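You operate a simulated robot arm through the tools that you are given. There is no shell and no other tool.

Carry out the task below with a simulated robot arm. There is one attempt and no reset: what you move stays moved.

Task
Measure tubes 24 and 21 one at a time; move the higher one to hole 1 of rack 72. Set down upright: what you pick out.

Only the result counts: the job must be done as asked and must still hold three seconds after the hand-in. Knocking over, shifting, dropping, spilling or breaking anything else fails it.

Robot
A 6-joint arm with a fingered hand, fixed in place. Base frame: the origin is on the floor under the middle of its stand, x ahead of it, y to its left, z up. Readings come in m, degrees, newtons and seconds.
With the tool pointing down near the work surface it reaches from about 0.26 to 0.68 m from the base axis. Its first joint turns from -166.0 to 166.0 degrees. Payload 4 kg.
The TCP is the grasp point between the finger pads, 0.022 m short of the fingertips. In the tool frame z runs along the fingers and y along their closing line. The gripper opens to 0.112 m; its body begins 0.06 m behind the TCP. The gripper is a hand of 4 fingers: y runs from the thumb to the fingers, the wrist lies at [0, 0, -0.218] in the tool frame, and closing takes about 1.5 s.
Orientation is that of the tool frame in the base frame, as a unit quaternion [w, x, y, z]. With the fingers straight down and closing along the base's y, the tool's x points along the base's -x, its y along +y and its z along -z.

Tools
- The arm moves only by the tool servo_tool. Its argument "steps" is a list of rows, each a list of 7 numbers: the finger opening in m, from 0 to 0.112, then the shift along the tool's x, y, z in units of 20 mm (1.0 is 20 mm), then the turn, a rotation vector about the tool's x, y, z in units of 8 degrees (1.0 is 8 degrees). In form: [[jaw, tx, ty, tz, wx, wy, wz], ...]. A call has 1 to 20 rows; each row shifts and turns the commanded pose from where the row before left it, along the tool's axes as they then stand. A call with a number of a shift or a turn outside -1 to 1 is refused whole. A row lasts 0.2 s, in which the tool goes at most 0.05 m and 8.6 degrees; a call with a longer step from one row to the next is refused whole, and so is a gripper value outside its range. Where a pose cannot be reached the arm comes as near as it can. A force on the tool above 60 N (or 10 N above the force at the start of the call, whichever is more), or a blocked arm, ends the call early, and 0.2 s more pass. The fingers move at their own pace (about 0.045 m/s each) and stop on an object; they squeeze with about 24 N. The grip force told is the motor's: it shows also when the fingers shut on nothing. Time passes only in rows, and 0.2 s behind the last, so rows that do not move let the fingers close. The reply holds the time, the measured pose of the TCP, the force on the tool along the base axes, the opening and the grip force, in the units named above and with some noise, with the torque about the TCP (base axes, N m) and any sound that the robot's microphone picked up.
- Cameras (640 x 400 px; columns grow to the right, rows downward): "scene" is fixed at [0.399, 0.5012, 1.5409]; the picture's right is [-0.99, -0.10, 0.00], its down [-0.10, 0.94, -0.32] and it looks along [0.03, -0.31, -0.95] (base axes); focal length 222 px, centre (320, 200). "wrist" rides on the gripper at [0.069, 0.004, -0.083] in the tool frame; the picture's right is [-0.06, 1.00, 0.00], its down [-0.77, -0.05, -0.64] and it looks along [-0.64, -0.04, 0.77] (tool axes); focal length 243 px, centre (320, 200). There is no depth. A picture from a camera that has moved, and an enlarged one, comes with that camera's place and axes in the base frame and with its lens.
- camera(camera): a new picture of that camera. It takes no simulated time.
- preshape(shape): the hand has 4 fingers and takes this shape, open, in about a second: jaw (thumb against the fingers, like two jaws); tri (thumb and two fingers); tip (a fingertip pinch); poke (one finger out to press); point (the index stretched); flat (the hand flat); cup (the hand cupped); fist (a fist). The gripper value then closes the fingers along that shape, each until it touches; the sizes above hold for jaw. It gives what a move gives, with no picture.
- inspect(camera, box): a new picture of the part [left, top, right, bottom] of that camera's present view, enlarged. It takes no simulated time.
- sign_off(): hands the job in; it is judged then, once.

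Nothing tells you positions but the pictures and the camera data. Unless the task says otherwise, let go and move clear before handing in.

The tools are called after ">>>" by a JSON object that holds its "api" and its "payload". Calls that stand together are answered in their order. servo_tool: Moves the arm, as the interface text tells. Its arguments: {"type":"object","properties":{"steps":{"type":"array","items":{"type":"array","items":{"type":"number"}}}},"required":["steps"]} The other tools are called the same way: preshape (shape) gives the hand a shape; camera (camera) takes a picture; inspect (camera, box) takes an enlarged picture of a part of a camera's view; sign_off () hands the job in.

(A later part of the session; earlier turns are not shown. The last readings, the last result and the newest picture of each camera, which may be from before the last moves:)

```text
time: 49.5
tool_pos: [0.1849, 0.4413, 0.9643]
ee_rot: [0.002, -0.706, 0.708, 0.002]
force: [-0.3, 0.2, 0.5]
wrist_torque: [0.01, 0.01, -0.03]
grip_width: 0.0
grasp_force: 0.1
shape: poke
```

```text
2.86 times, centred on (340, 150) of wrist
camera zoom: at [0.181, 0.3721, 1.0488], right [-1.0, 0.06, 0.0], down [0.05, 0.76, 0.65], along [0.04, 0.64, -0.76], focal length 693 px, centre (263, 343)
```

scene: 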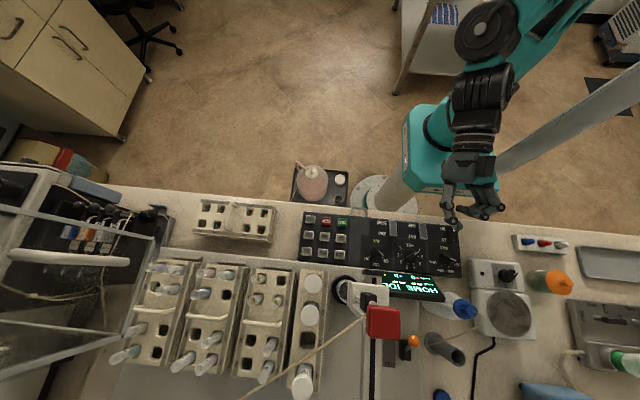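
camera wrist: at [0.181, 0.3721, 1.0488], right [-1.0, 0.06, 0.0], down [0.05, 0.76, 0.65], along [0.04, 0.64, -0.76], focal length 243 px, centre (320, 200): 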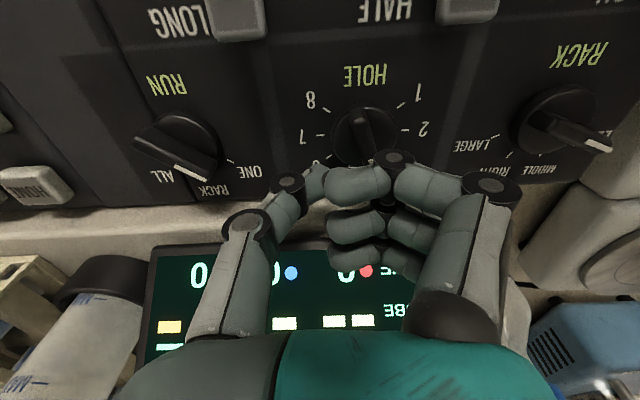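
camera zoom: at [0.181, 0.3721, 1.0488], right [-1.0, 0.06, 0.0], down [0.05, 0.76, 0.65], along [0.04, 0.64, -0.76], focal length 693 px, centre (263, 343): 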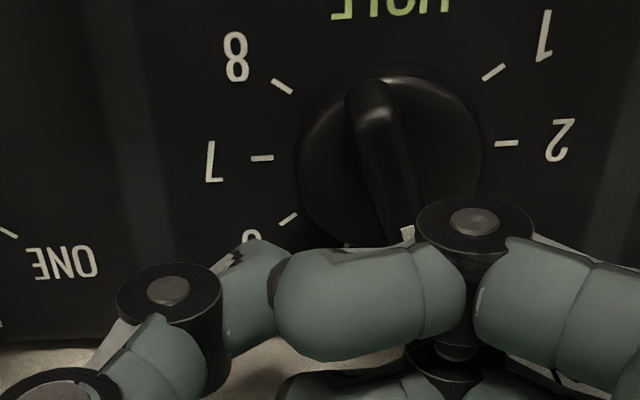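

The wrist view lets me watch the bar while pushing. I'll push toward −x by 20 mm, then check.

>>> {"api": "servo_tool", "payload": {"steps": [[0.112, 0, 0.4, 0, 0, 0, 0], [0.112, 0, 0.4, 0, 0, 0, 0], [0.112, 0, 0.2, 0, 0, 0, 0]]}}

>>> {"api": "inspect", "payload": {"camera": "wrist", "box": [240, 80, 440, 220]}}

```text
time: 50.3
tool_pos: [0.1652, 0.4415, 0.9643]
ee_rot: [0.002, -0.706, 0.708, 0.002]
force: [-0.7, 0.0, 0.1]
wrist_torque: [-0.03, 0.0, 0.02]
grip_width: 0.0
grasp_force: 0.1
shape: poke
```

```text
2.86 times, centred on (340, 150) of wrist
camera zoom: at [0.1609, 0.3723, 1.0487], right [-1.0, 0.06, 0.0], down [0.05, 0.76, 0.65], along [0.04, 0.64, -0.76], focal length 693 px, centre (263, 343)
```

zoom: 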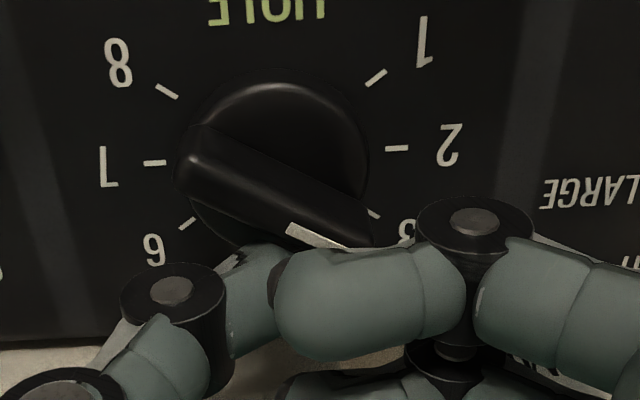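

The bar has moved. I'll back off and lift to read it.

>>> {"api": "servo_tool", "payload": {"steps": [[0.112, 0, -0.5, 0, 0, 0, 0], [0.112, 0, 0, -1, 0, 0, 0], [0.112, 0, 0, -1, 0, 0, 0], [0.112, 0.5, 0, -1, 0, 0, 0], [0.112, 1, 0, 0, 0, 0, 0], [0.112, 1, 0, 0, 0, 0, 0], [0.112, 1, 0, 0, 0, 0, 0], [0.112, 1, 0, 0, 0, 0, 0]]}}

>>> {"api": "inspect", "payload": {"camera": "scene", "box": [360, 210, 460, 280]}}

>>> {"api": "camera", "payload": {"camera": "wrist"}}

```text
time: 52.1
tool_pos: [0.1753, 0.3513, 1.0243]
ee_rot: [-0.002, 0.708, -0.707, -0.001]
force: [0.1, -0.9, -0.3]
wrist_torque: [0.0, -0.03, 0.01]
grip_width: 0.0
grasp_force: 0.0
shape: poke
```

```text
5.71 times, centred on (410, 245) of scene
camera zoom: at [0.399, 0.5012, 1.5409], right [-0.99, -0.1, 0.0], down [-0.1, 0.94, -0.32], along [0.03, -0.31, -0.95], focal length 1265 px, centre (-194, -57)
```

zoom: 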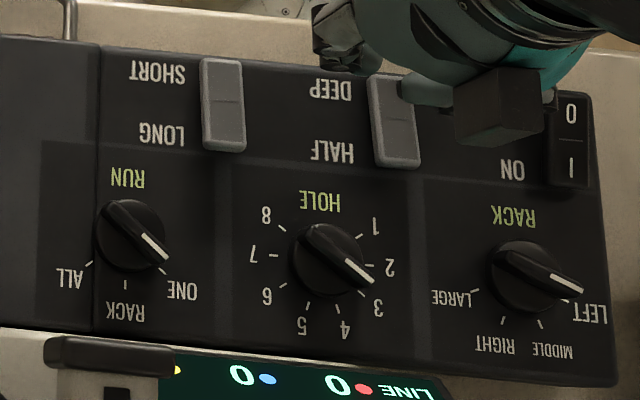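

```text
taken
camera wrist: at [0.1708, 0.2818, 1.1083], right [-1.0, 0.06, 0.0], down [0.05, 0.76, 0.65], along [0.04, 0.65, -0.76], focal length 243 px, centre (320, 200)
```

wrist: 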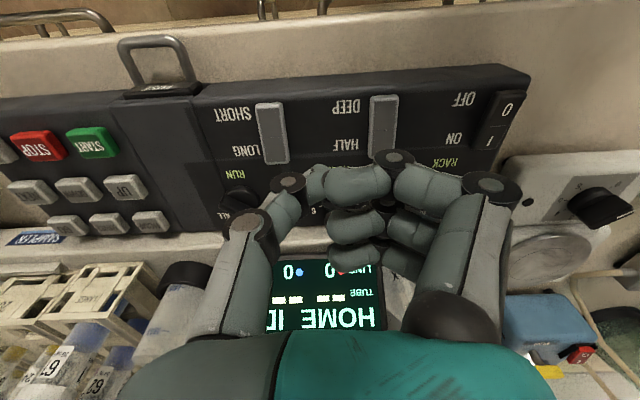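

HOLE points at 3, RUN at ONE, RACK at LEFT – set for tube 24. Now I'll move over the START button at about (0.352, 0.359, 0.935).

>>> {"api": "servo_tool", "payload": {"steps": [[0.112, -0.024, -0.894, 0.12, 0, 0, 0], [0.112, -0.024, -0.894, 0.12, 0, 0, 0], [0.112, -0.024, -0.894, 0.12, 0, 0, 0], [0.112, -0.024, -0.894, 0.12, 0, 0, 0], [0.112, -0.024, -0.894, 0.12, 0, 0, 0], [0.112, -0.024, -0.894, 0.12, 0, 0, 0], [0.112, -0.024, -0.894, 0.12, 0, 0, 0], [0.112, -0.024, -0.894, 0.12, 0, 0, 0], [0.112, -0.024, -0.894, 0.12, 0, 0, 0], [0.112, -0.024, -0.894, 0.12, 0, 0, 0]]}}

>>> {"api": "inspect", "payload": {"camera": "scene", "box": [290, 180, 410, 270]}}

>>> {"api": "camera", "payload": {"camera": "wrist"}}

```text
time: 54.3
tool_pos: [0.3556, 0.3565, 1.0011]
ee_rot: [0.001, -0.706, 0.708, 0.002]
force: [-0.7, 0.3, -0.3]
wrist_torque: [0.01, -0.02, -0.01]
grip_width: 0.0002
grasp_force: 0.1
shape: poke
```

```text
4.44 times, centred on (350, 225) of scene
camera zoom: at [0.399, 0.5012, 1.5409], right [-0.99, -0.1, 0.0], down [-0.1, 0.94, -0.32], along [0.03, -0.31, -0.95], focal length 984 px, centre (187, 89)
```

zoom: 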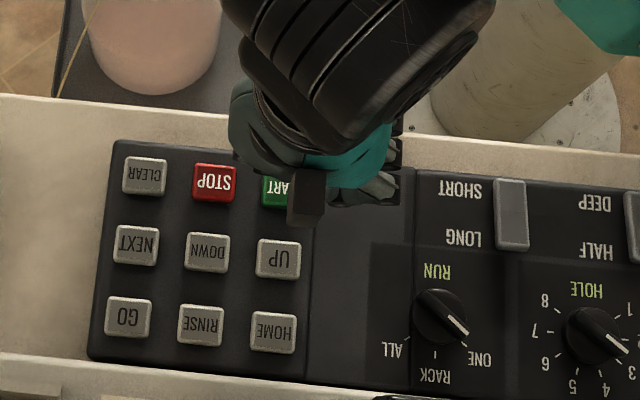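

```text
taken
camera wrist: at [0.3503, 0.2869, 1.085], right [-1.0, 0.07, 0.0], down [0.05, 0.76, 0.65], along [0.04, 0.64, -0.76], focal length 243 px, centre (320, 200)
```

wrist: 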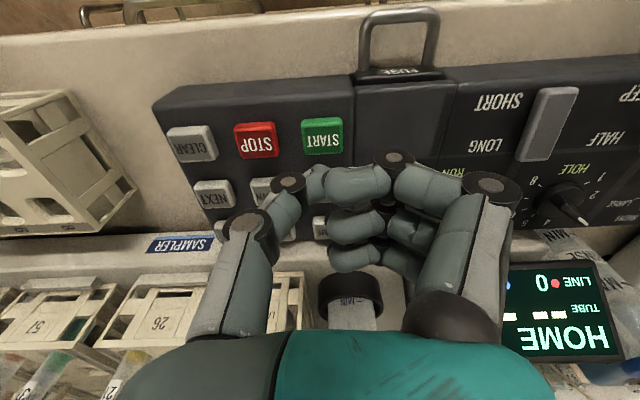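

Thumb tip aligned with START. Pressing down gently, then releasing.

>>> {"api": "servo_tool", "payload": {"steps": [[0.112, 0, 0, 0.975, 0, 0, 0], [0.112, 0, 0, 0.975, 0, 0, 0], [0.112, 0, 0, 0.15, 0, 0, 0], [0.112, 0, 0, 0.15, 0, 0, 0], [0.112, 0, 0, 0.15, 0, 0, 0]]}}

>>> {"api": "camera", "payload": {"camera": "wrist"}}

>>> {"api": "camera", "payload": {"camera": "scene"}}

```text
time: 55.5
tool_pos: [0.3551, 0.3573, 0.954]
ee_rot: [0.002, -0.707, 0.707, 0.002]
force: [4.4, -3.7, 18.5]
wrist_torque: [-0.11, -0.03, 0.01]
grip_width: 0.0
grasp_force: 0.1
shape: poke
heard: click
```

```text
taken
camera wrist: at [0.3504, 0.2872, 1.0374], right [-1.0, 0.07, 0.0], down [0.05, 0.76, 0.65], along [0.04, 0.65, -0.76], focal length 243 px, centre (320, 200)
```

wrist: 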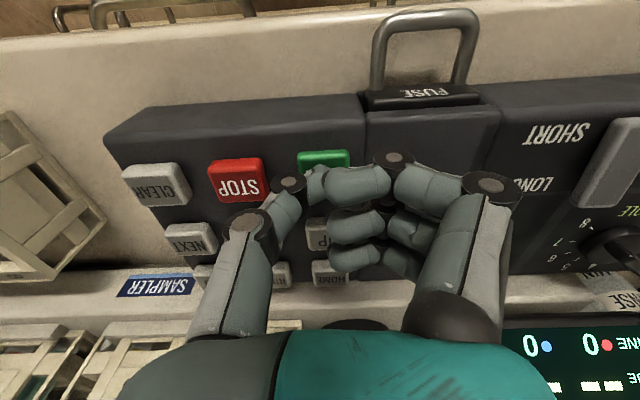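

```text
taken
```

scene: 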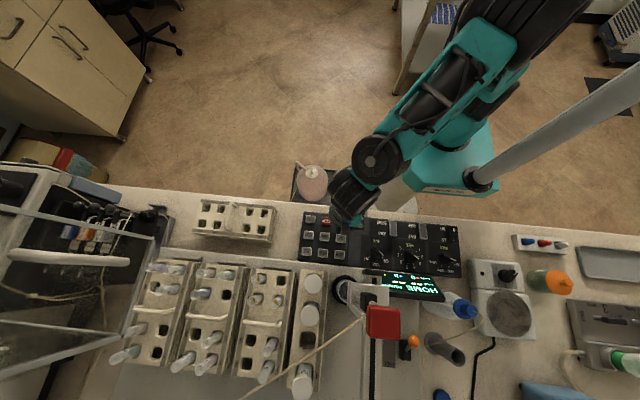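

A click was heard. I'll release the button and watch the display and sampler.

>>> {"api": "servo_tool", "payload": {"steps": [[0.112, 0, 0, -0.8, 0, 0, 0], [0.112, 0, 0, -0.8, 0, 0, 0], [0.112, 0, 0, 0, 0, 0, 0], [0.112, 0, 0, 0, 0, 0, 0]]}}

>>> {"api": "camera", "payload": {"camera": "scene"}}

>>> {"api": "inspect", "payload": {"camera": "scene", "box": [330, 250, 460, 330]}}

```text
time: 56.5
tool_pos: [0.3536, 0.3561, 0.9844]
ee_rot: [0.002, -0.706, 0.708, 0.002]
force: [-0.2, -0.7, -0.5]
wrist_torque: [0.01, 0.01, -0.02]
grip_width: 0.0001
grasp_force: 0.0
shape: poke
```

```text
taken
```

scene: 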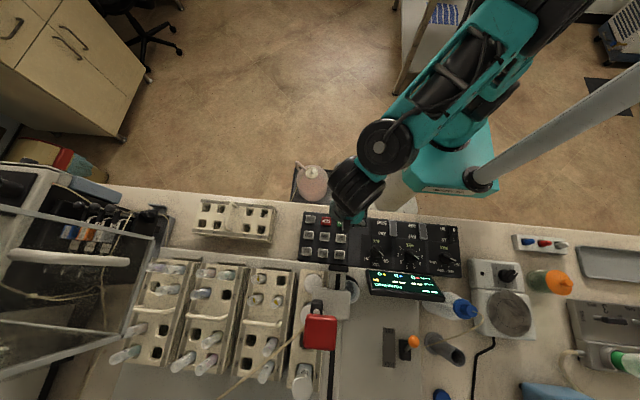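

```text
4.92 times, centred on (395, 290) of scene
camera zoom: at [0.399, 0.5012, 1.5409], right [-0.99, -0.1, 0.0], down [-0.1, 0.94, -0.32], along [0.03, -0.31, -0.95], focal length 1090 px, centre (-49, -243)
```

zoom: 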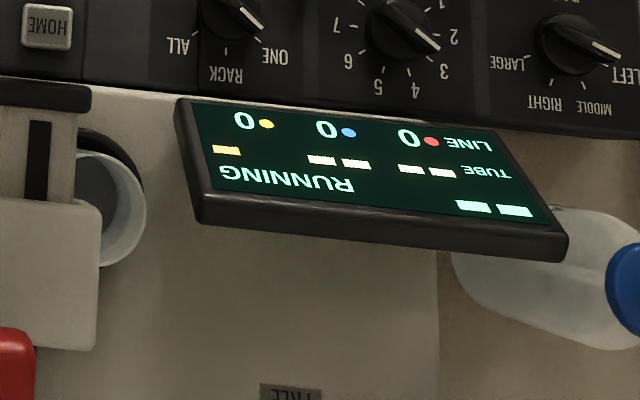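

It's RUNNING and the head moves toward the racks. I'll back the hand away from the sampler and wait.

>>> {"api": "servo_tool", "payload": {"steps": [[0.112, 0.8, 0, -0.5, 0, 0, 0], [0.112, 0.8, 0, -0.5, 0, 0, 0], [0.112, 0.8, 0, 0, 0, 0, 0], [0.112, 0, 0, 0, 0, 0, 0], [0.112, 0, 0, 0, 0, 0, 0], [0.112, 0, 0, 0, 0, 0, 0], [0.112, 0, 0, 0, 0, 0, 0], [0.112, 0, 0, 0, 0, 0, 0], [0.112, 0, 0, 0, 0, 0, 0], [0.112, 0, 0, 0, 0, 0, 0]]}}

>>> {"api": "camera", "payload": {"camera": "scene"}}

>>> {"api": "inspect", "payload": {"camera": "scene", "box": [330, 250, 460, 330]}}

```text
time: 58.7
tool_pos: [0.3531, 0.3067, 1.0046]
ee_rot: [0.002, -0.707, 0.708, 0.001]
force: [0.2, -0.6, 0.5]
wrist_torque: [-0.01, 0.01, 0.01]
grip_width: 0.0002
grasp_force: 0.0
shape: poke
```

```text
taken
```

scene: 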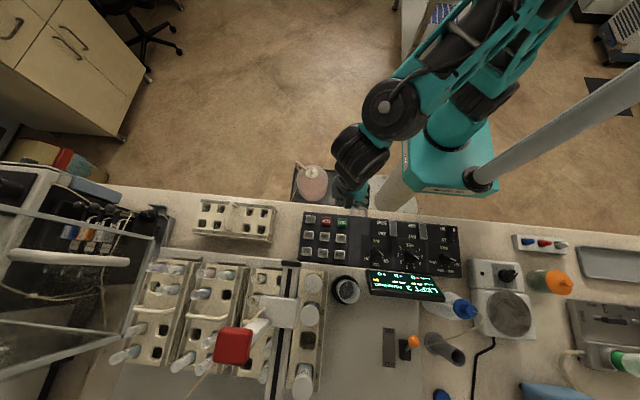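

```text
4.92 times, centred on (395, 290) of scene
camera zoom: at [0.399, 0.5012, 1.5409], right [-0.99, -0.1, 0.0], down [-0.1, 0.94, -0.32], along [0.03, -0.31, -0.95], focal length 1090 px, centre (-49, -243)
```

zoom: 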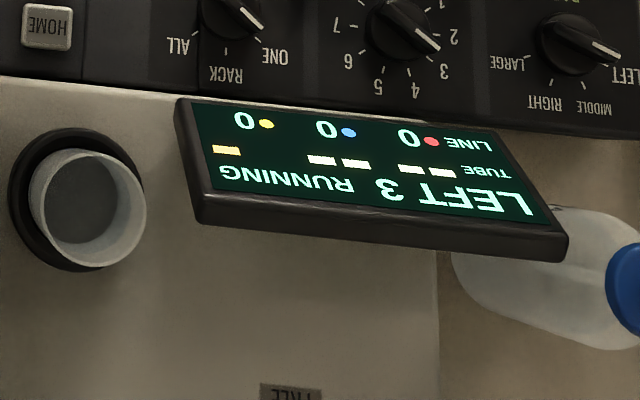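

"LEFT 3 RUNNING" – it's at the right tube. I'll wait and keep watching.

>>> {"api": "servo_tool", "payload": {"steps": [[0.112, 0, 0, 0, 0, 0, 0], [0.112, 0, 0, 0, 0, 0, 0], [0.112, 0, 0, 0, 0, 0, 0], [0.112, 0, 0, 0, 0, 0, 0], [0.112, 0, 0, 0, 0, 0, 0], [0.112, 0, 0, 0, 0, 0, 0], [0.112, 0, 0, 0, 0, 0, 0], [0.112, 0, 0, 0, 0, 0, 0], [0.112, 0, 0, 0, 0, 0, 0], [0.112, 0, 0, 0, 0, 0, 0]]}}

>>> {"api": "inspect", "payload": {"camera": "scene", "box": [330, 250, 460, 330]}}

>>> {"api": "inspect", "payload": {"camera": "scene", "box": [180, 250, 340, 390]}}

```text
time: 60.9
tool_pos: [0.3541, 0.3089, 1.0034]
ee_rot: [0.002, -0.706, 0.708, 0.002]
force: [0.0, 0.1, -0.1]
wrist_torque: [0.01, 0.0, -0.02]
grip_width: 0.0
grasp_force: 0.0
shape: poke
```

```text
4.92 times, centred on (395, 290) of scene
camera zoom: at [0.399, 0.5012, 1.5409], right [-0.99, -0.1, 0.0], down [-0.1, 0.94, -0.32], along [0.03, -0.31, -0.95], focal length 1090 px, centre (-49, -243)
```

zoom: 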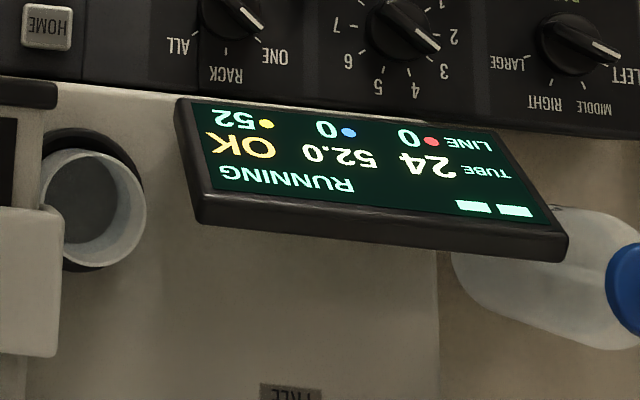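

```text
2.86 times, centred on (260, 320) of scene
camera zoom: at [0.399, 0.5012, 1.5409], right [-0.99, -0.1, 0.0], down [-0.1, 0.94, -0.32], along [0.03, -0.31, -0.95], focal length 633 px, centre (491, -143)
```

zoom: 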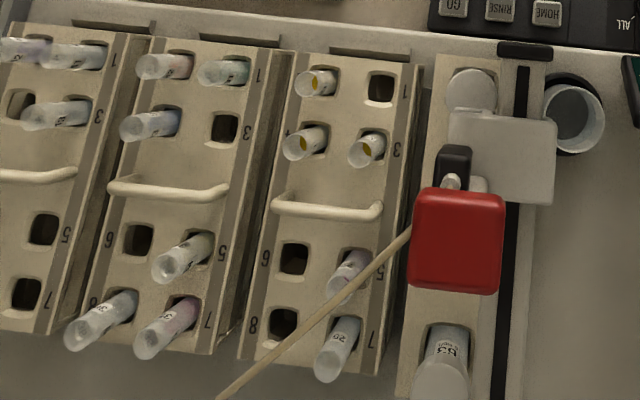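

The display reads tube 24: 52.0 (yellow 52), OK. Next I'll set HOLE to 2 for tube 21 by continuing the same push on the bar.

>>> {"api": "servo_tool", "payload": {"steps": [[0.112, -0.233, 0.939, -0.139, 0, 0, 0], [0.112, -0.233, 0.939, -0.139, 0, 0, 0], [0.112, -0.233, 0.939, -0.139, 0, 0, 0], [0.112, -0.233, 0.939, -0.139, 0, 0, 0], [0.112, -0.233, 0.939, -0.139, 0, 0, 0], [0.112, -0.233, 0.939, -0.139, 0, 0, 0], [0.112, -0.233, 0.939, -0.139, 0, 0, 0], [0.112, -0.233, 0.939, -0.139, 0, 0, 0], [0.112, -0.233, 0.939, -0.139, 0, 0, 0]]}}

>>> {"api": "inspect", "payload": {"camera": "scene", "box": [330, 220, 460, 330]}}

>>> {"api": "camera", "payload": {"camera": "scene"}}

```text
time: 62.9
tool_pos: [0.1854, 0.3504, 1.0292]
ee_rot: [0.002, -0.706, 0.708, 0.001]
force: [-0.1, -1.4, 0.0]
wrist_torque: [-0.02, -0.01, 0.01]
grip_width: 0.0001
grasp_force: 0.1
shape: poke
```

```text
3.64 times, centred on (395, 275) of scene
camera zoom: at [0.399, 0.5012, 1.5409], right [-0.99, -0.1, 0.0], down [-0.1, 0.94, -0.32], along [0.03, -0.31, -0.95], focal length 805 px, centre (47, -73)
```

zoom: 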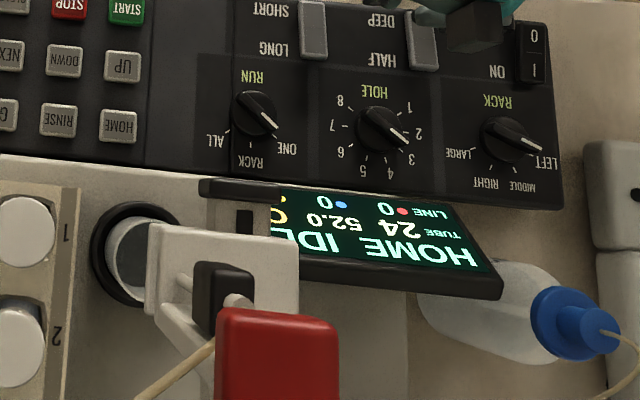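

```text
taken
```

scene: 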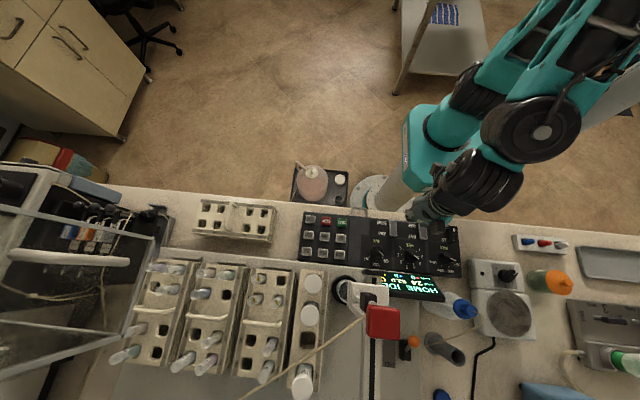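

The sampler is back at HOME IDLE with tube 24 = 52.0 shown. Moving in to push HOLE 3 → 2.

>>> {"api": "servo_tool", "payload": {"steps": [[0.112, -0.908, 0, 0.3, 0, 0, 0], [0.112, -0.908, 0, 0.3, 0, 0, 0], [0.112, -0.908, 0, 0.3, 0, 0, 0], [0.112, -0.908, 0, 0.3, 0, 0, 0], [0.112, -0.908, 0, 0.3, 0, 0, 0], [0.112, 0, 0, 0.9, 0, 0, 0], [0.112, 0, 0, 0.85, 0, 0, 0], [0.112, 0, 0, 0, 0, 0, 0]]}}

>>> {"api": "inspect", "payload": {"camera": "wrist", "box": [240, 80, 440, 220]}}

```text
time: 64.7
tool_pos: [0.1843, 0.4422, 0.9644]
ee_rot: [0.002, -0.706, 0.708, 0.002]
force: [-1.1, -0.2, -0.7]
wrist_torque: [-0.02, -0.02, 0.01]
grip_width: 0.0
grasp_force: 0.0
shape: poke
```

```text
2.86 times, centred on (340, 150) of wrist
camera zoom: at [0.181, 0.3726, 1.0489], right [-1.0, 0.06, 0.0], down [0.05, 0.76, 0.65], along [0.04, 0.64, -0.76], focal length 693 px, centre (263, 343)
```

zoom: 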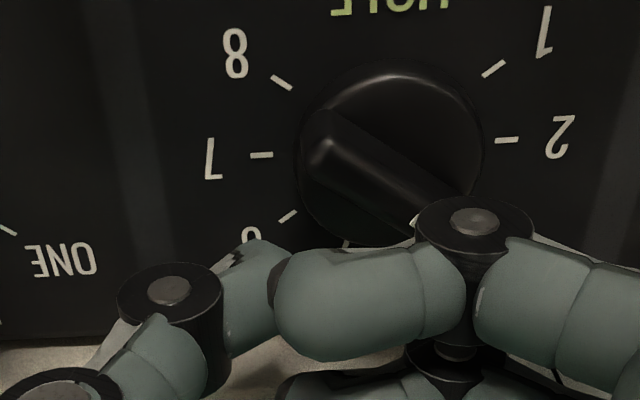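

>>> {"api": "servo_tool", "payload": {"steps": [[0.112, 0, 0.4, 0, 0, 0, 0], [0.112, 0, 0.4, 0, 0, 0, 0], [0.112, 0, 0.25, 0, 0, 0, 0], [0.112, 0, 0.2, 0, 0, 0, 0]]}}

>>> {"api": "inspect", "payload": {"camera": "wrist", "box": [240, 80, 440, 220]}}

```text
time: 65.7
tool_pos: [0.1604, 0.442, 0.9641]
ee_rot: [0.003, -0.706, 0.708, 0.003]
force: [2.9, 1.4, 0.0]
wrist_torque: [0.02, -0.08, 0.04]
grip_width: 0.0002
grasp_force: 0.1
shape: poke
```

```text
2.86 times, centred on (340, 150) of wrist
camera zoom: at [0.156, 0.3725, 1.0491], right [-1.0, 0.07, 0.0], down [0.05, 0.76, 0.65], along [0.04, 0.65, -0.76], focal length 693 px, centre (263, 343)
```

zoom: 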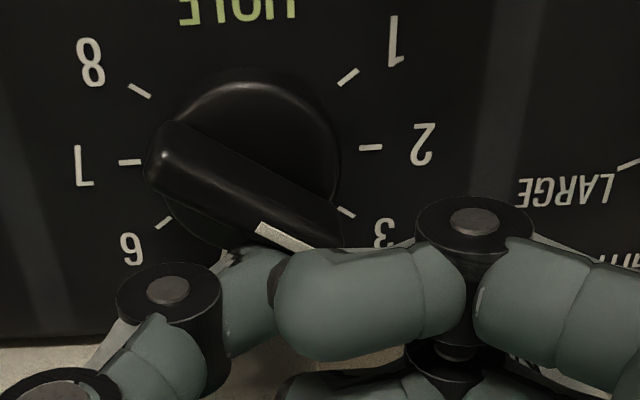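

>>> {"api": "servo_tool", "payload": {"steps": [[0.112, 0, 0.15, 0, 0, 0, 0], [0.112, 0, 0.15, 0, 0, 0, 0]]}}

>>> {"api": "inspect", "payload": {"camera": "wrist", "box": [240, 80, 440, 220]}}

```text
time: 66.3
tool_pos: [0.1548, 0.4422, 0.9654]
ee_rot: [-0.001, 0.707, -0.707, -0.003]
force: [-0.1, 0.3, 0.6]
wrist_torque: [0.0, -0.01, 0.01]
grip_width: 0.0003
grasp_force: 0.1
shape: poke
```

```text
2.86 times, centred on (340, 150) of wrist
camera zoom: at [0.1496, 0.3727, 1.049], right [-1.0, 0.06, 0.0], down [0.05, 0.76, 0.65], along [0.04, 0.64, -0.76], focal length 693 px, centre (263, 343)
```

zoom: 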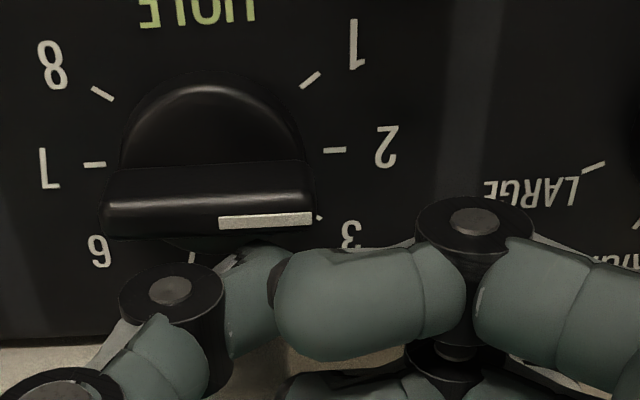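

The bar snapped to 2. Retreating up and back to verify.

>>> {"api": "servo_tool", "payload": {"steps": [[0.112, 0, -0.2, 0, 0, 0, 0], [0.112, 0, 0, -1, 0, 0, 0], [0.112, 0, 0, -1, 0, 0, 0], [0.112, 0, 0, -1, 0, 0, 0], [0.112, 0.9, -0.9, 0, 0, 0, 0], [0.112, 0.9, -0.9, 0, 0, 0, 0], [0.112, 0.9, -0.9, 0, 0, 0, 0], [0.112, 0.9, -0.9, 0, 0, 0, 0], [0.112, 0.67, -0.9, 0, 0, 0, 0], [0.112, 0, -0.9, 0, 0, 0, 0], [0.112, 0, -0.9, 0, 0, 0, 0], [0.112, 0, -0.9, 0, 0, 0, 0], [0.112, 0, -0.9, 0, 0, 0, 0], [0.112, 0, -0.9, 0, 0, 0, 0], [0.112, 0, -0.77, 0, 0, 0, 0]]}}

>>> {"api": "inspect", "payload": {"camera": "scene", "box": [350, 210, 460, 330]}}

>>> {"api": "camera", "payload": {"camera": "wrist"}}

```text
time: 69.5
tool_pos: [0.3548, 0.3563, 1.0257]
ee_rot: [0.002, -0.707, 0.707, 0.001]
force: [0.6, 0.4, -0.5]
wrist_torque: [0.0, 0.01, -0.01]
grip_width: 0.0
grasp_force: 0.1
shape: poke
```

```text
3.33 times, centred on (405, 270) of scene
camera zoom: at [0.399, 0.5012, 1.5409], right [-0.99, -0.1, 0.0], down [-0.1, 0.94, -0.32], along [0.03, -0.31, -0.95], focal length 738 px, centre (37, -33)
```

zoom: 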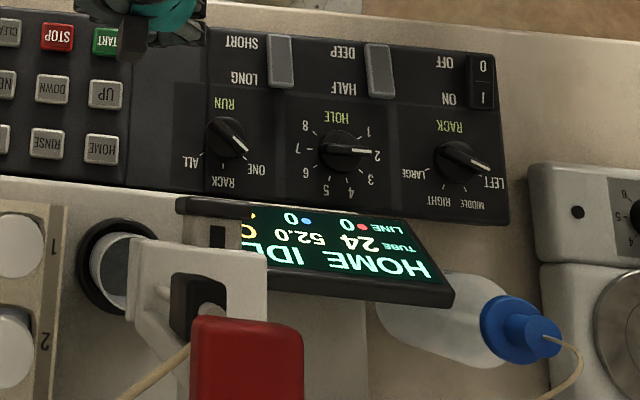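

```text
taken
camera wrist: at [0.3498, 0.2864, 1.109], right [-1.0, 0.07, 0.0], down [0.05, 0.76, 0.65], along [0.04, 0.64, -0.76], focal length 243 px, centre (320, 200)
```

wrist: 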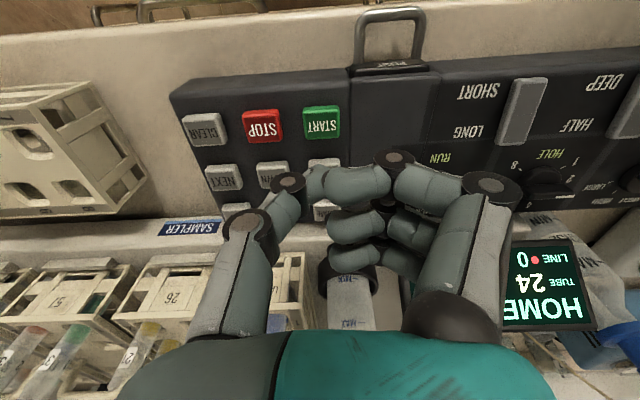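

HOLE = 2, and I'm above START again. Press START for tube 21, then retreat.

>>> {"api": "servo_tool", "payload": {"steps": [[0.112, 0, 0, 0.95, 0, 0, 0], [0.112, 0, 0, 0.95, 0, 0, 0], [0.112, 0, 0, 0.95, 0, 0, 0], [0.112, 0, 0, 0.3, 0, 0, 0], [0.112, 0, 0, 0.2, 0, 0, 0], [0.112, 0, 0, 0.22, 0, 0, 0]]}}

>>> {"api": "servo_tool", "payload": {"steps": [[0.112, 0, 0, -0.8, 0, 0, 0], [0.112, 0, 0, -0.8, 0, 0, 0], [0.112, 0.8, 0, -0.5, 0, 0, 0], [0.112, 0.8, 0, -0.5, 0, 0, 0], [0.112, 0.8, 0, 0, 0, 0, 0], [0.112, 0, 0, 0, 0, 0, 0], [0.112, 0, 0, 0, 0, 0, 0], [0.112, 0, 0, 0, 0, 0, 0], [0.112, 0, 0, 0, 0, 0, 0], [0.112, 0, 0, 0, 0, 0, 0]]}}

>>> {"api": "camera", "payload": {"camera": "scene"}}

>>> {"api": "inspect", "payload": {"camera": "scene", "box": [330, 250, 460, 330]}}

```text
time: 70.9
tool_pos: [0.3542, 0.3559, 0.955]
ee_rot: [0.003, -0.706, 0.708, 0.002]
force: [3.1, -0.9, 15.0]
wrist_torque: [-0.06, -0.04, -0.02]
grip_width: 0.0001
grasp_force: 0.0
shape: poke
heard: click
```

```text
time: 73.1
tool_pos: [0.3533, 0.3064, 1.0059]
ee_rot: [0.002, -0.706, 0.708, 0.002]
force: [0.7, 0.5, 0.2]
wrist_torque: [0.0, -0.05, 0.03]
grip_width: 0.0001
grasp_force: 0.1
shape: poke
```

```text
taken
```

scene: 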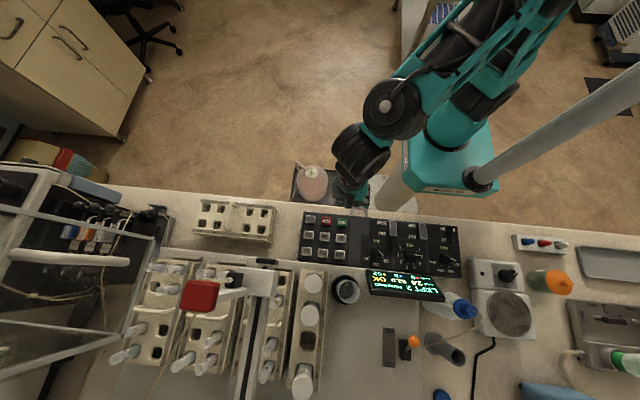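

```text
4.92 times, centred on (395, 290) of scene
camera zoom: at [0.399, 0.5012, 1.5409], right [-0.99, -0.1, 0.0], down [-0.1, 0.94, -0.32], along [0.03, -0.31, -0.95], focal length 1090 px, centre (-49, -243)
```

zoom: 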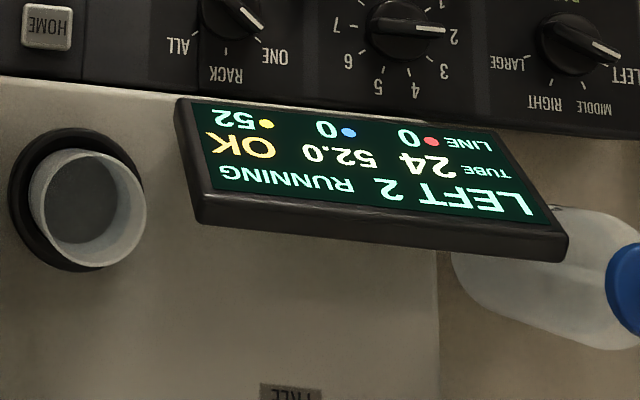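

"LEFT 2 RUNNING". Waiting for the result of tube 21.

>>> {"api": "servo_tool", "payload": {"steps": [[0.112, 0, 0, 0, 0, 0, 0], [0.112, 0, 0, 0, 0, 0, 0], [0.112, 0, 0, 0, 0, 0, 0], [0.112, 0, 0, 0, 0, 0, 0], [0.112, 0, 0, 0, 0, 0, 0], [0.112, 0, 0, 0, 0, 0, 0], [0.112, 0, 0, 0, 0, 0, 0], [0.112, 0, 0, 0, 0, 0, 0], [0.112, 0, 0, 0, 0, 0, 0], [0.112, 0, 0, 0, 0, 0, 0]]}}

>>> {"api": "inspect", "payload": {"camera": "scene", "box": [330, 250, 460, 330]}}

>>> {"api": "camera", "payload": {"camera": "scene"}}

```text
time: 75.3
tool_pos: [0.3529, 0.3085, 1.0043]
ee_rot: [0.002, -0.707, 0.708, 0.001]
force: [0.6, -0.5, 0.8]
wrist_torque: [-0.03, -0.03, -0.01]
grip_width: 0.0
grasp_force: 0.1
shape: poke
```

```text
4.92 times, centred on (395, 290) of scene
camera zoom: at [0.399, 0.5012, 1.5409], right [-0.99, -0.1, 0.0], down [-0.1, 0.94, -0.32], along [0.03, -0.31, -0.95], focal length 1090 px, centre (-49, -243)
```

zoom: 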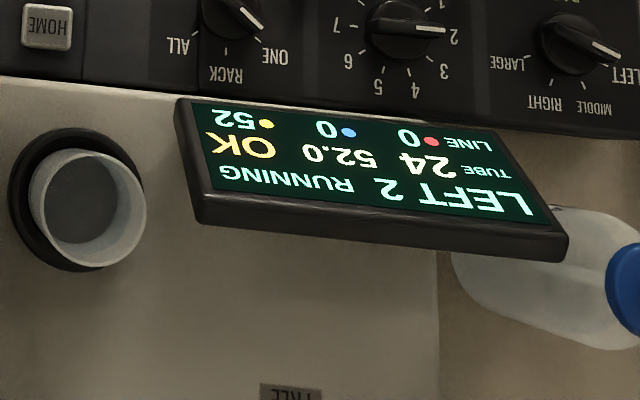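

```text
taken
```

scene: 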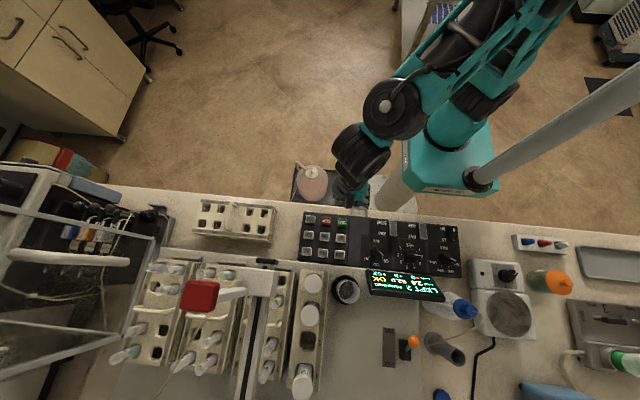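

>>> {"api": "servo_tool", "payload": {"steps": [[0.112, 0, 0, 0, 0, 0, 0], [0.112, 0, 0, 0, 0, 0, 0], [0.112, 0, 0, 0, 0, 0, 0], [0.112, 0, 0, 0, 0, 0, 0], [0.112, 0, 0, 0, 0, 0, 0], [0.112, 0, 0, 0, 0, 0, 0], [0.112, 0, 0, 0, 0, 0, 0], [0.112, 0, 0, 0, 0, 0, 0], [0.112, 0, 0, 0, 0, 0, 0], [0.112, 0, 0, 0, 0, 0, 0]]}}

>>> {"api": "inspect", "payload": {"camera": "scene", "box": [330, 250, 460, 330]}}

>>> {"api": "camera", "payload": {"camera": "scene"}}

```text
time: 77.5
tool_pos: [0.3537, 0.3084, 1.0054]
ee_rot: [0.002, -0.707, 0.707, 0.002]
force: [0.6, 0.0, 1.2]
wrist_torque: [-0.01, -0.03, -0.03]
grip_width: 0.0
grasp_force: 0.0
shape: poke
```

```text
4.92 times, centred on (395, 290) of scene
camera zoom: at [0.399, 0.5012, 1.5409], right [-0.99, -0.1, 0.0], down [-0.1, 0.94, -0.32], along [0.03, -0.31, -0.95], focal length 1090 px, centre (-49, -243)
```

zoom: 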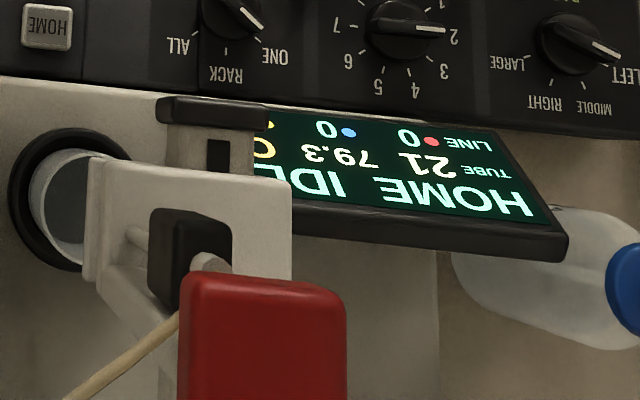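

```text
taken
```

scene: 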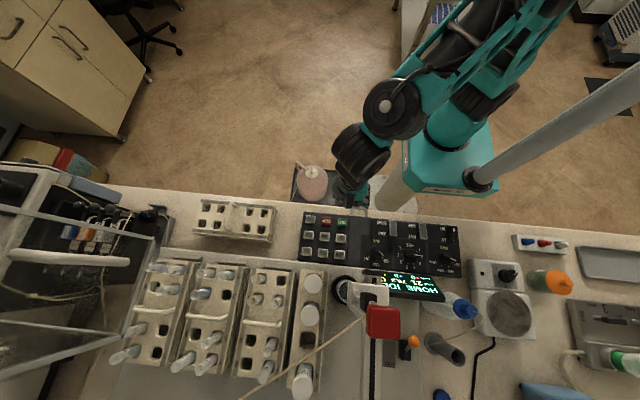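

Tube 21 reads 79.3 (higher than 52.0), but the status word is hidden by the sampler head. I'll open the hand and look at the display with the wrist camera.

>>> {"api": "preshape", "payload": {"shape": "jaw"}}

>>> {"api": "servo_tool", "payload": {"steps": [[0.112, 0, 0.9, -0.8, 0, 0, 0], [0.112, 0, 0.9, -0.8, 0, 0, 0], [0.112, 0, 0.9, -0.8, 0, 0, 0], [0.112, 0, 0.9, -0.8, 0, 0, 0], [0.112, 0, 0.9, -0.8, 0, 0, 0], [0.112, 0, 0.9, 0, 0, 0, 0]]}}

>>> {"api": "camera", "payload": {"camera": "wrist"}}

```text
time: 78.4
tool_pos: [0.3543, 0.3075, 1.0055]
ee_rot: [0.001, -0.707, 0.707, 0.002]
force: [0.3, -0.4, 0.2]
wrist_torque: [0.0, -0.03, 0.0]
grip_width: 0.1118
grasp_force: 0.1
shape: jaw
```

```text
time: 79.8
tool_pos: [0.2453, 0.3076, 1.0844]
ee_rot: [0.002, -0.706, 0.708, 0.002]
force: [-0.4, 0.8, -0.2]
wrist_torque: [0.0, 0.0, 0.0]
grip_width: 0.112
grasp_force: 0.0
shape: jaw
```

```text
taken
camera wrist: at [0.2408, 0.2383, 1.1685], right [-1.0, 0.07, 0.0], down [0.05, 0.76, 0.65], along [0.04, 0.64, -0.76], focal length 243 px, centre (320, 200)
```

wrist: 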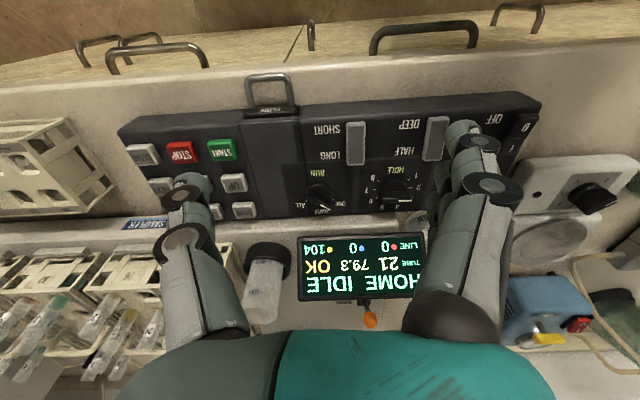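

>>> {"api": "inspect", "payload": {"camera": "wrist", "box": [290, 225, 430, 310]}}

>>> {"api": "inspect", "payload": {"camera": "wrist", "box": [0, 110, 180, 240]}}

>>> {"api": "inspect", "payload": {"camera": "wrist", "box": [0, 230, 180, 380]}}

```text
4.57 times, centred on (360, 268) of wrist
camera zoom: at [0.2408, 0.2383, 1.1685], right [-1.0, 0.07, 0.0], down [0.05, 0.76, 0.65], along [0.04, 0.64, -0.76], focal length 1109 px, centre (137, -109)
```

zoom: 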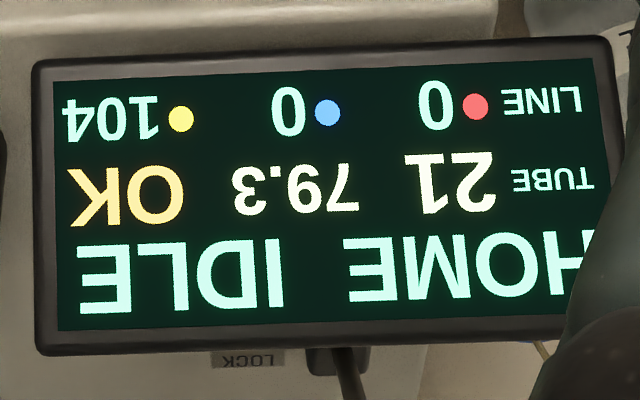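

```text
3.08 times, centred on (90, 175) of wrist
camera zoom: at [0.2408, 0.2383, 1.1685], right [-1.0, 0.07, 0.0], down [0.05, 0.76, 0.65], along [0.04, 0.64, -0.76], focal length 746 px, centre (1028, 277)
```

zoom: 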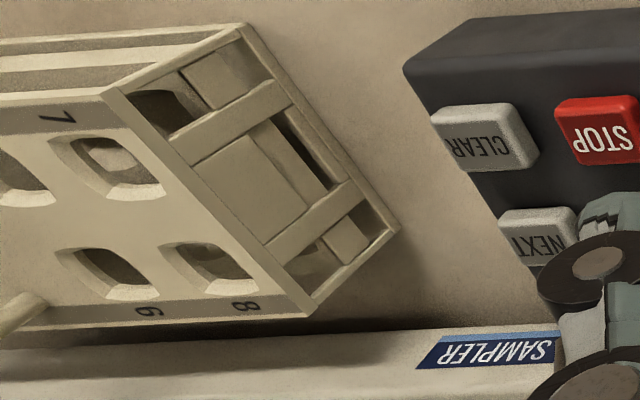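

```text
2.67 times, centred on (90, 305) of wrist
camera zoom: at [0.2408, 0.2383, 1.1685], right [-1.0, 0.07, 0.0], down [0.05, 0.76, 0.65], along [0.04, 0.64, -0.76], focal length 647 px, centre (933, -80)
```

zoom: 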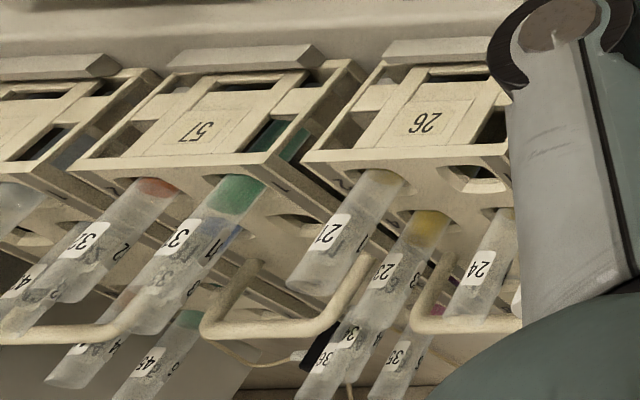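

Tube 21: 79.3, OK – it is the higher one (tube 24: 52.0). So tube 21 (LEFT rack, hole 2) must go to hole 1 of rack 72; now I must confirm which rack is 72 by reading all rack labels.

>>> {"api": "inspect", "payload": {"camera": "wrist", "box": [110, 250, 140, 270]}}

>>> {"api": "inspect", "payload": {"camera": "wrist", "box": [30, 255, 60, 275]}}

>>> {"api": "inspect", "payload": {"camera": "scene", "box": [185, 190, 285, 250]}}

```text
16.00 times, centred on (125, 260) of wrist
camera zoom: at [0.2408, 0.2383, 1.1685], right [-1.0, 0.07, 0.0], down [0.05, 0.76, 0.65], along [0.04, 0.64, -0.76], focal length 3882 px, centre (3440, -760)
```

zoom: 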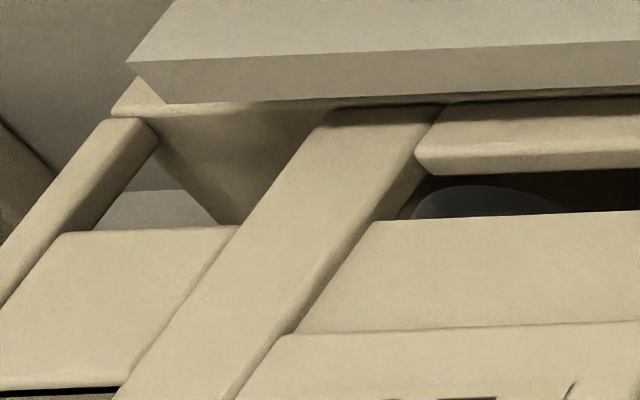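

```text
16.00 times, centred on (45, 265) of wrist
camera zoom: at [0.2408, 0.2383, 1.1685], right [-1.0, 0.07, 0.0], down [0.05, 0.76, 0.65], along [0.04, 0.64, -0.76], focal length 3882 px, centre (4720, -840)
```

zoom: 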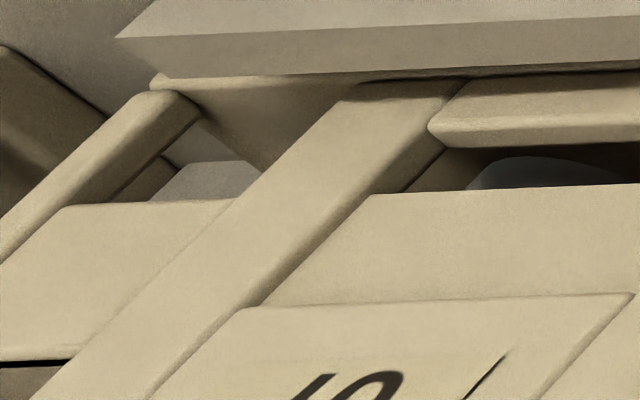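

```text
6.40 times, centred on (235, 220) of scene
camera zoom: at [0.399, 0.5012, 1.5409], right [-0.99, -0.1, 0.0], down [-0.1, 0.94, -0.32], along [0.03, -0.31, -0.95], focal length 1417 px, centre (864, 72)
```

zoom: 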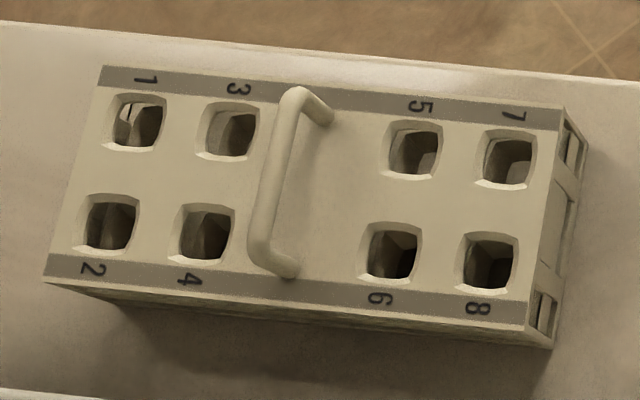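

Rack 57 and rack 26 labels were seen; let me aim at the labels precisely.

>>> {"api": "inspect", "payload": {"camera": "wrist", "box": [110, 265, 150, 290]}}

>>> {"api": "inspect", "payload": {"camera": "wrist", "box": [25, 265, 65, 290]}}

>>> {"api": "inspect", "payload": {"camera": "scene", "box": [100, 190, 250, 290]}}

```text
16.00 times, centred on (130, 278) of wrist
camera zoom: at [0.2408, 0.2383, 1.1685], right [-1.0, 0.07, 0.0], down [0.05, 0.76, 0.65], along [0.04, 0.64, -0.76], focal length 3882 px, centre (3360, -1040)
```

zoom: 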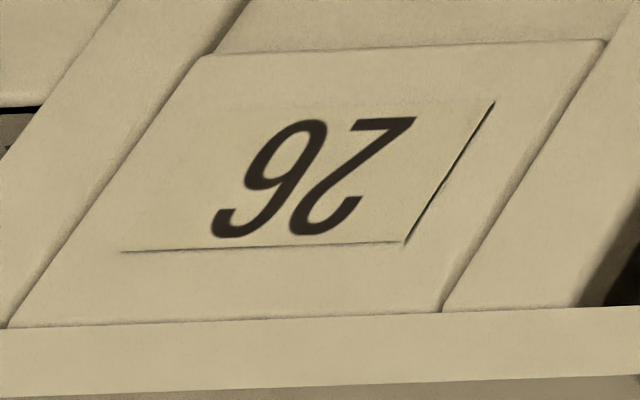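

```text
16.00 times, centred on (45, 278) of wrist
camera zoom: at [0.2408, 0.2383, 1.1685], right [-1.0, 0.07, 0.0], down [0.05, 0.76, 0.65], along [0.04, 0.64, -0.76], focal length 3882 px, centre (4720, -1040)
```

zoom: 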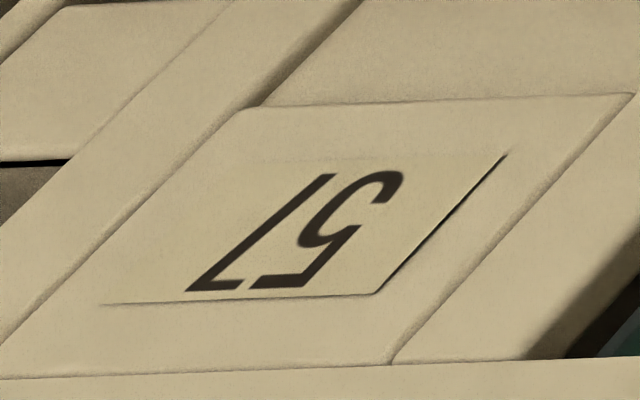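

```text
4.00 times, centred on (175, 240) of scene
camera zoom: at [0.399, 0.5012, 1.5409], right [-0.99, -0.1, 0.0], down [-0.1, 0.94, -0.32], along [0.03, -0.31, -0.95], focal length 886 px, centre (900, 40)
```

zoom: 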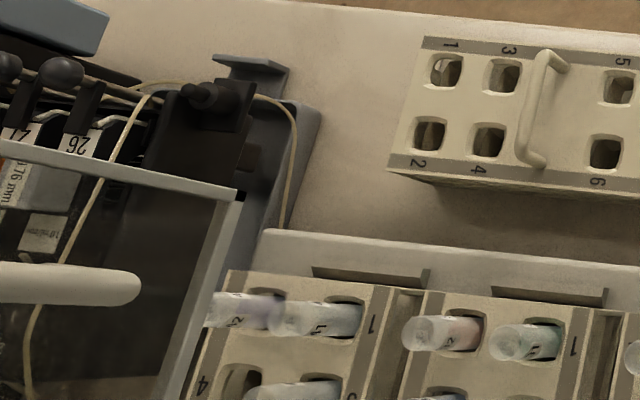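

LEFT rack reads 26 and MIDDLE reads 57; the RIGHT rack's hole 1 is occupied (tube 41), so the loose rack at the bench front is 72 – I'll try to confirm it when closer. Its hole 1 is far out (≈(0.74, 0.355)), so I'll test reach with an outward-leaning tool, empty-handed first.

>>> {"api": "servo_tool", "payload": {"steps": [[0.05, -0.086, -0.981, -0.077, 0, 0, 0], [0.05, -0.086, -0.981, -0.077, 0, 0, 0], [0.05, -0.086, -0.981, -0.077, 0, 0, 0], [0.05, -0.086, -0.981, -0.077, 0, 0, 0], [0.05, -0.086, -0.981, -0.077, 0, 0, 0], [0.05, -0.086, -0.981, -0.077, 0, 0, 0], [0.05, -0.086, -0.981, -0.077, 0, 0, 0], [0.05, -0.086, -0.981, -0.077, 0, 0, 0], [0.05, -0.086, -0.981, -0.077, 0, 0, 0], [0.05, -0.086, -0.981, -0.077, 0, 0, 0], [0.05, -0.086, -0.981, -0.077, 0, 0, 0], [0.05, -0.086, -0.981, -0.077, 0, 0, 0], [0.05, -0.086, -0.981, -0.077, 0, 0, 0]]}}

>>> {"api": "camera", "payload": {"camera": "wrist"}}

```text
time: 82.6
tool_pos: [0.501, 0.3292, 1.1049]
ee_rot: [-0.002, 0.707, -0.707, -0.003]
force: [0.3, 0.1, 0.4]
wrist_torque: [-0.03, -0.02, 0.01]
grip_width: 0.0508
grasp_force: 0.2
shape: jaw
```

```text
taken
camera wrist: at [0.496, 0.2599, 1.1889], right [-1.0, 0.06, 0.0], down [0.05, 0.76, 0.65], along [0.04, 0.64, -0.76], focal length 243 px, centre (320, 200)
```

wrist: 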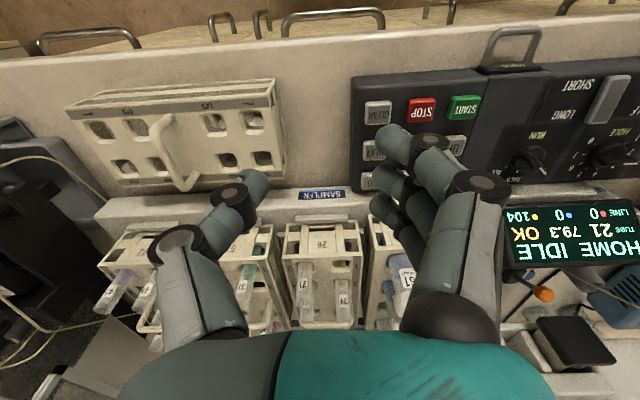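

>>> {"api": "inspect", "payload": {"camera": "wrist", "box": [90, 210, 240, 310]}}

>>> {"api": "inspect", "payload": {"camera": "wrist", "box": [60, 70, 300, 200]}}

>>> {"api": "inspect", "payload": {"camera": "wrist", "box": [270, 210, 380, 330]}}

```text
4.00 times, centred on (165, 260) of wrist
camera zoom: at [0.496, 0.2599, 1.1889], right [-1.0, 0.06, 0.0], down [0.05, 0.76, 0.65], along [0.04, 0.64, -0.76], focal length 970 px, centre (940, -40)
```

zoom: 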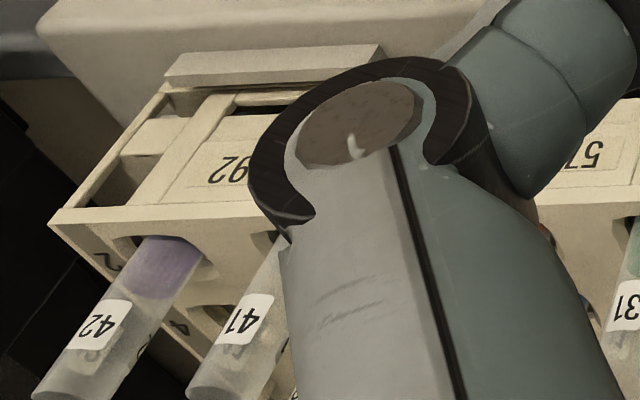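

```text
2.67 times, centred on (180, 135) of wrist
camera zoom: at [0.496, 0.2599, 1.1889], right [-1.0, 0.06, 0.0], down [0.05, 0.76, 0.65], along [0.04, 0.64, -0.76], focal length 647 px, centre (693, 373)
```

zoom: 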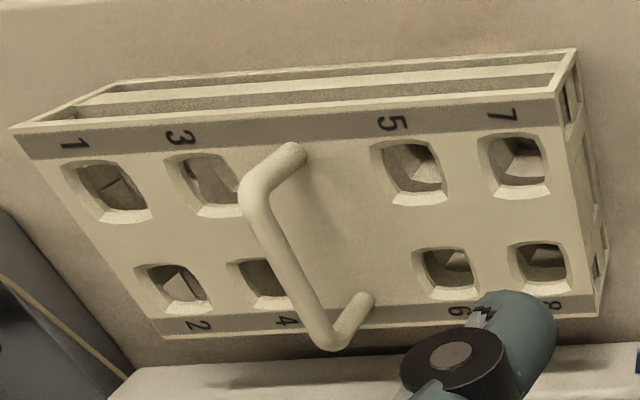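

```text
3.33 times, centred on (325, 270) of wrist
camera zoom: at [0.496, 0.2599, 1.1889], right [-1.0, 0.06, 0.0], down [0.05, 0.76, 0.65], along [0.04, 0.64, -0.76], focal length 809 px, centre (303, -33)
```

zoom: 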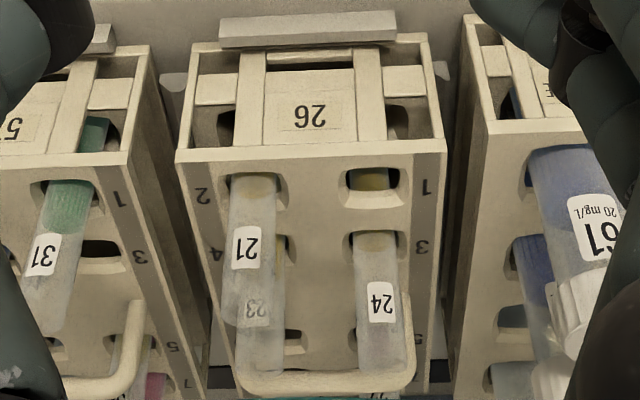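

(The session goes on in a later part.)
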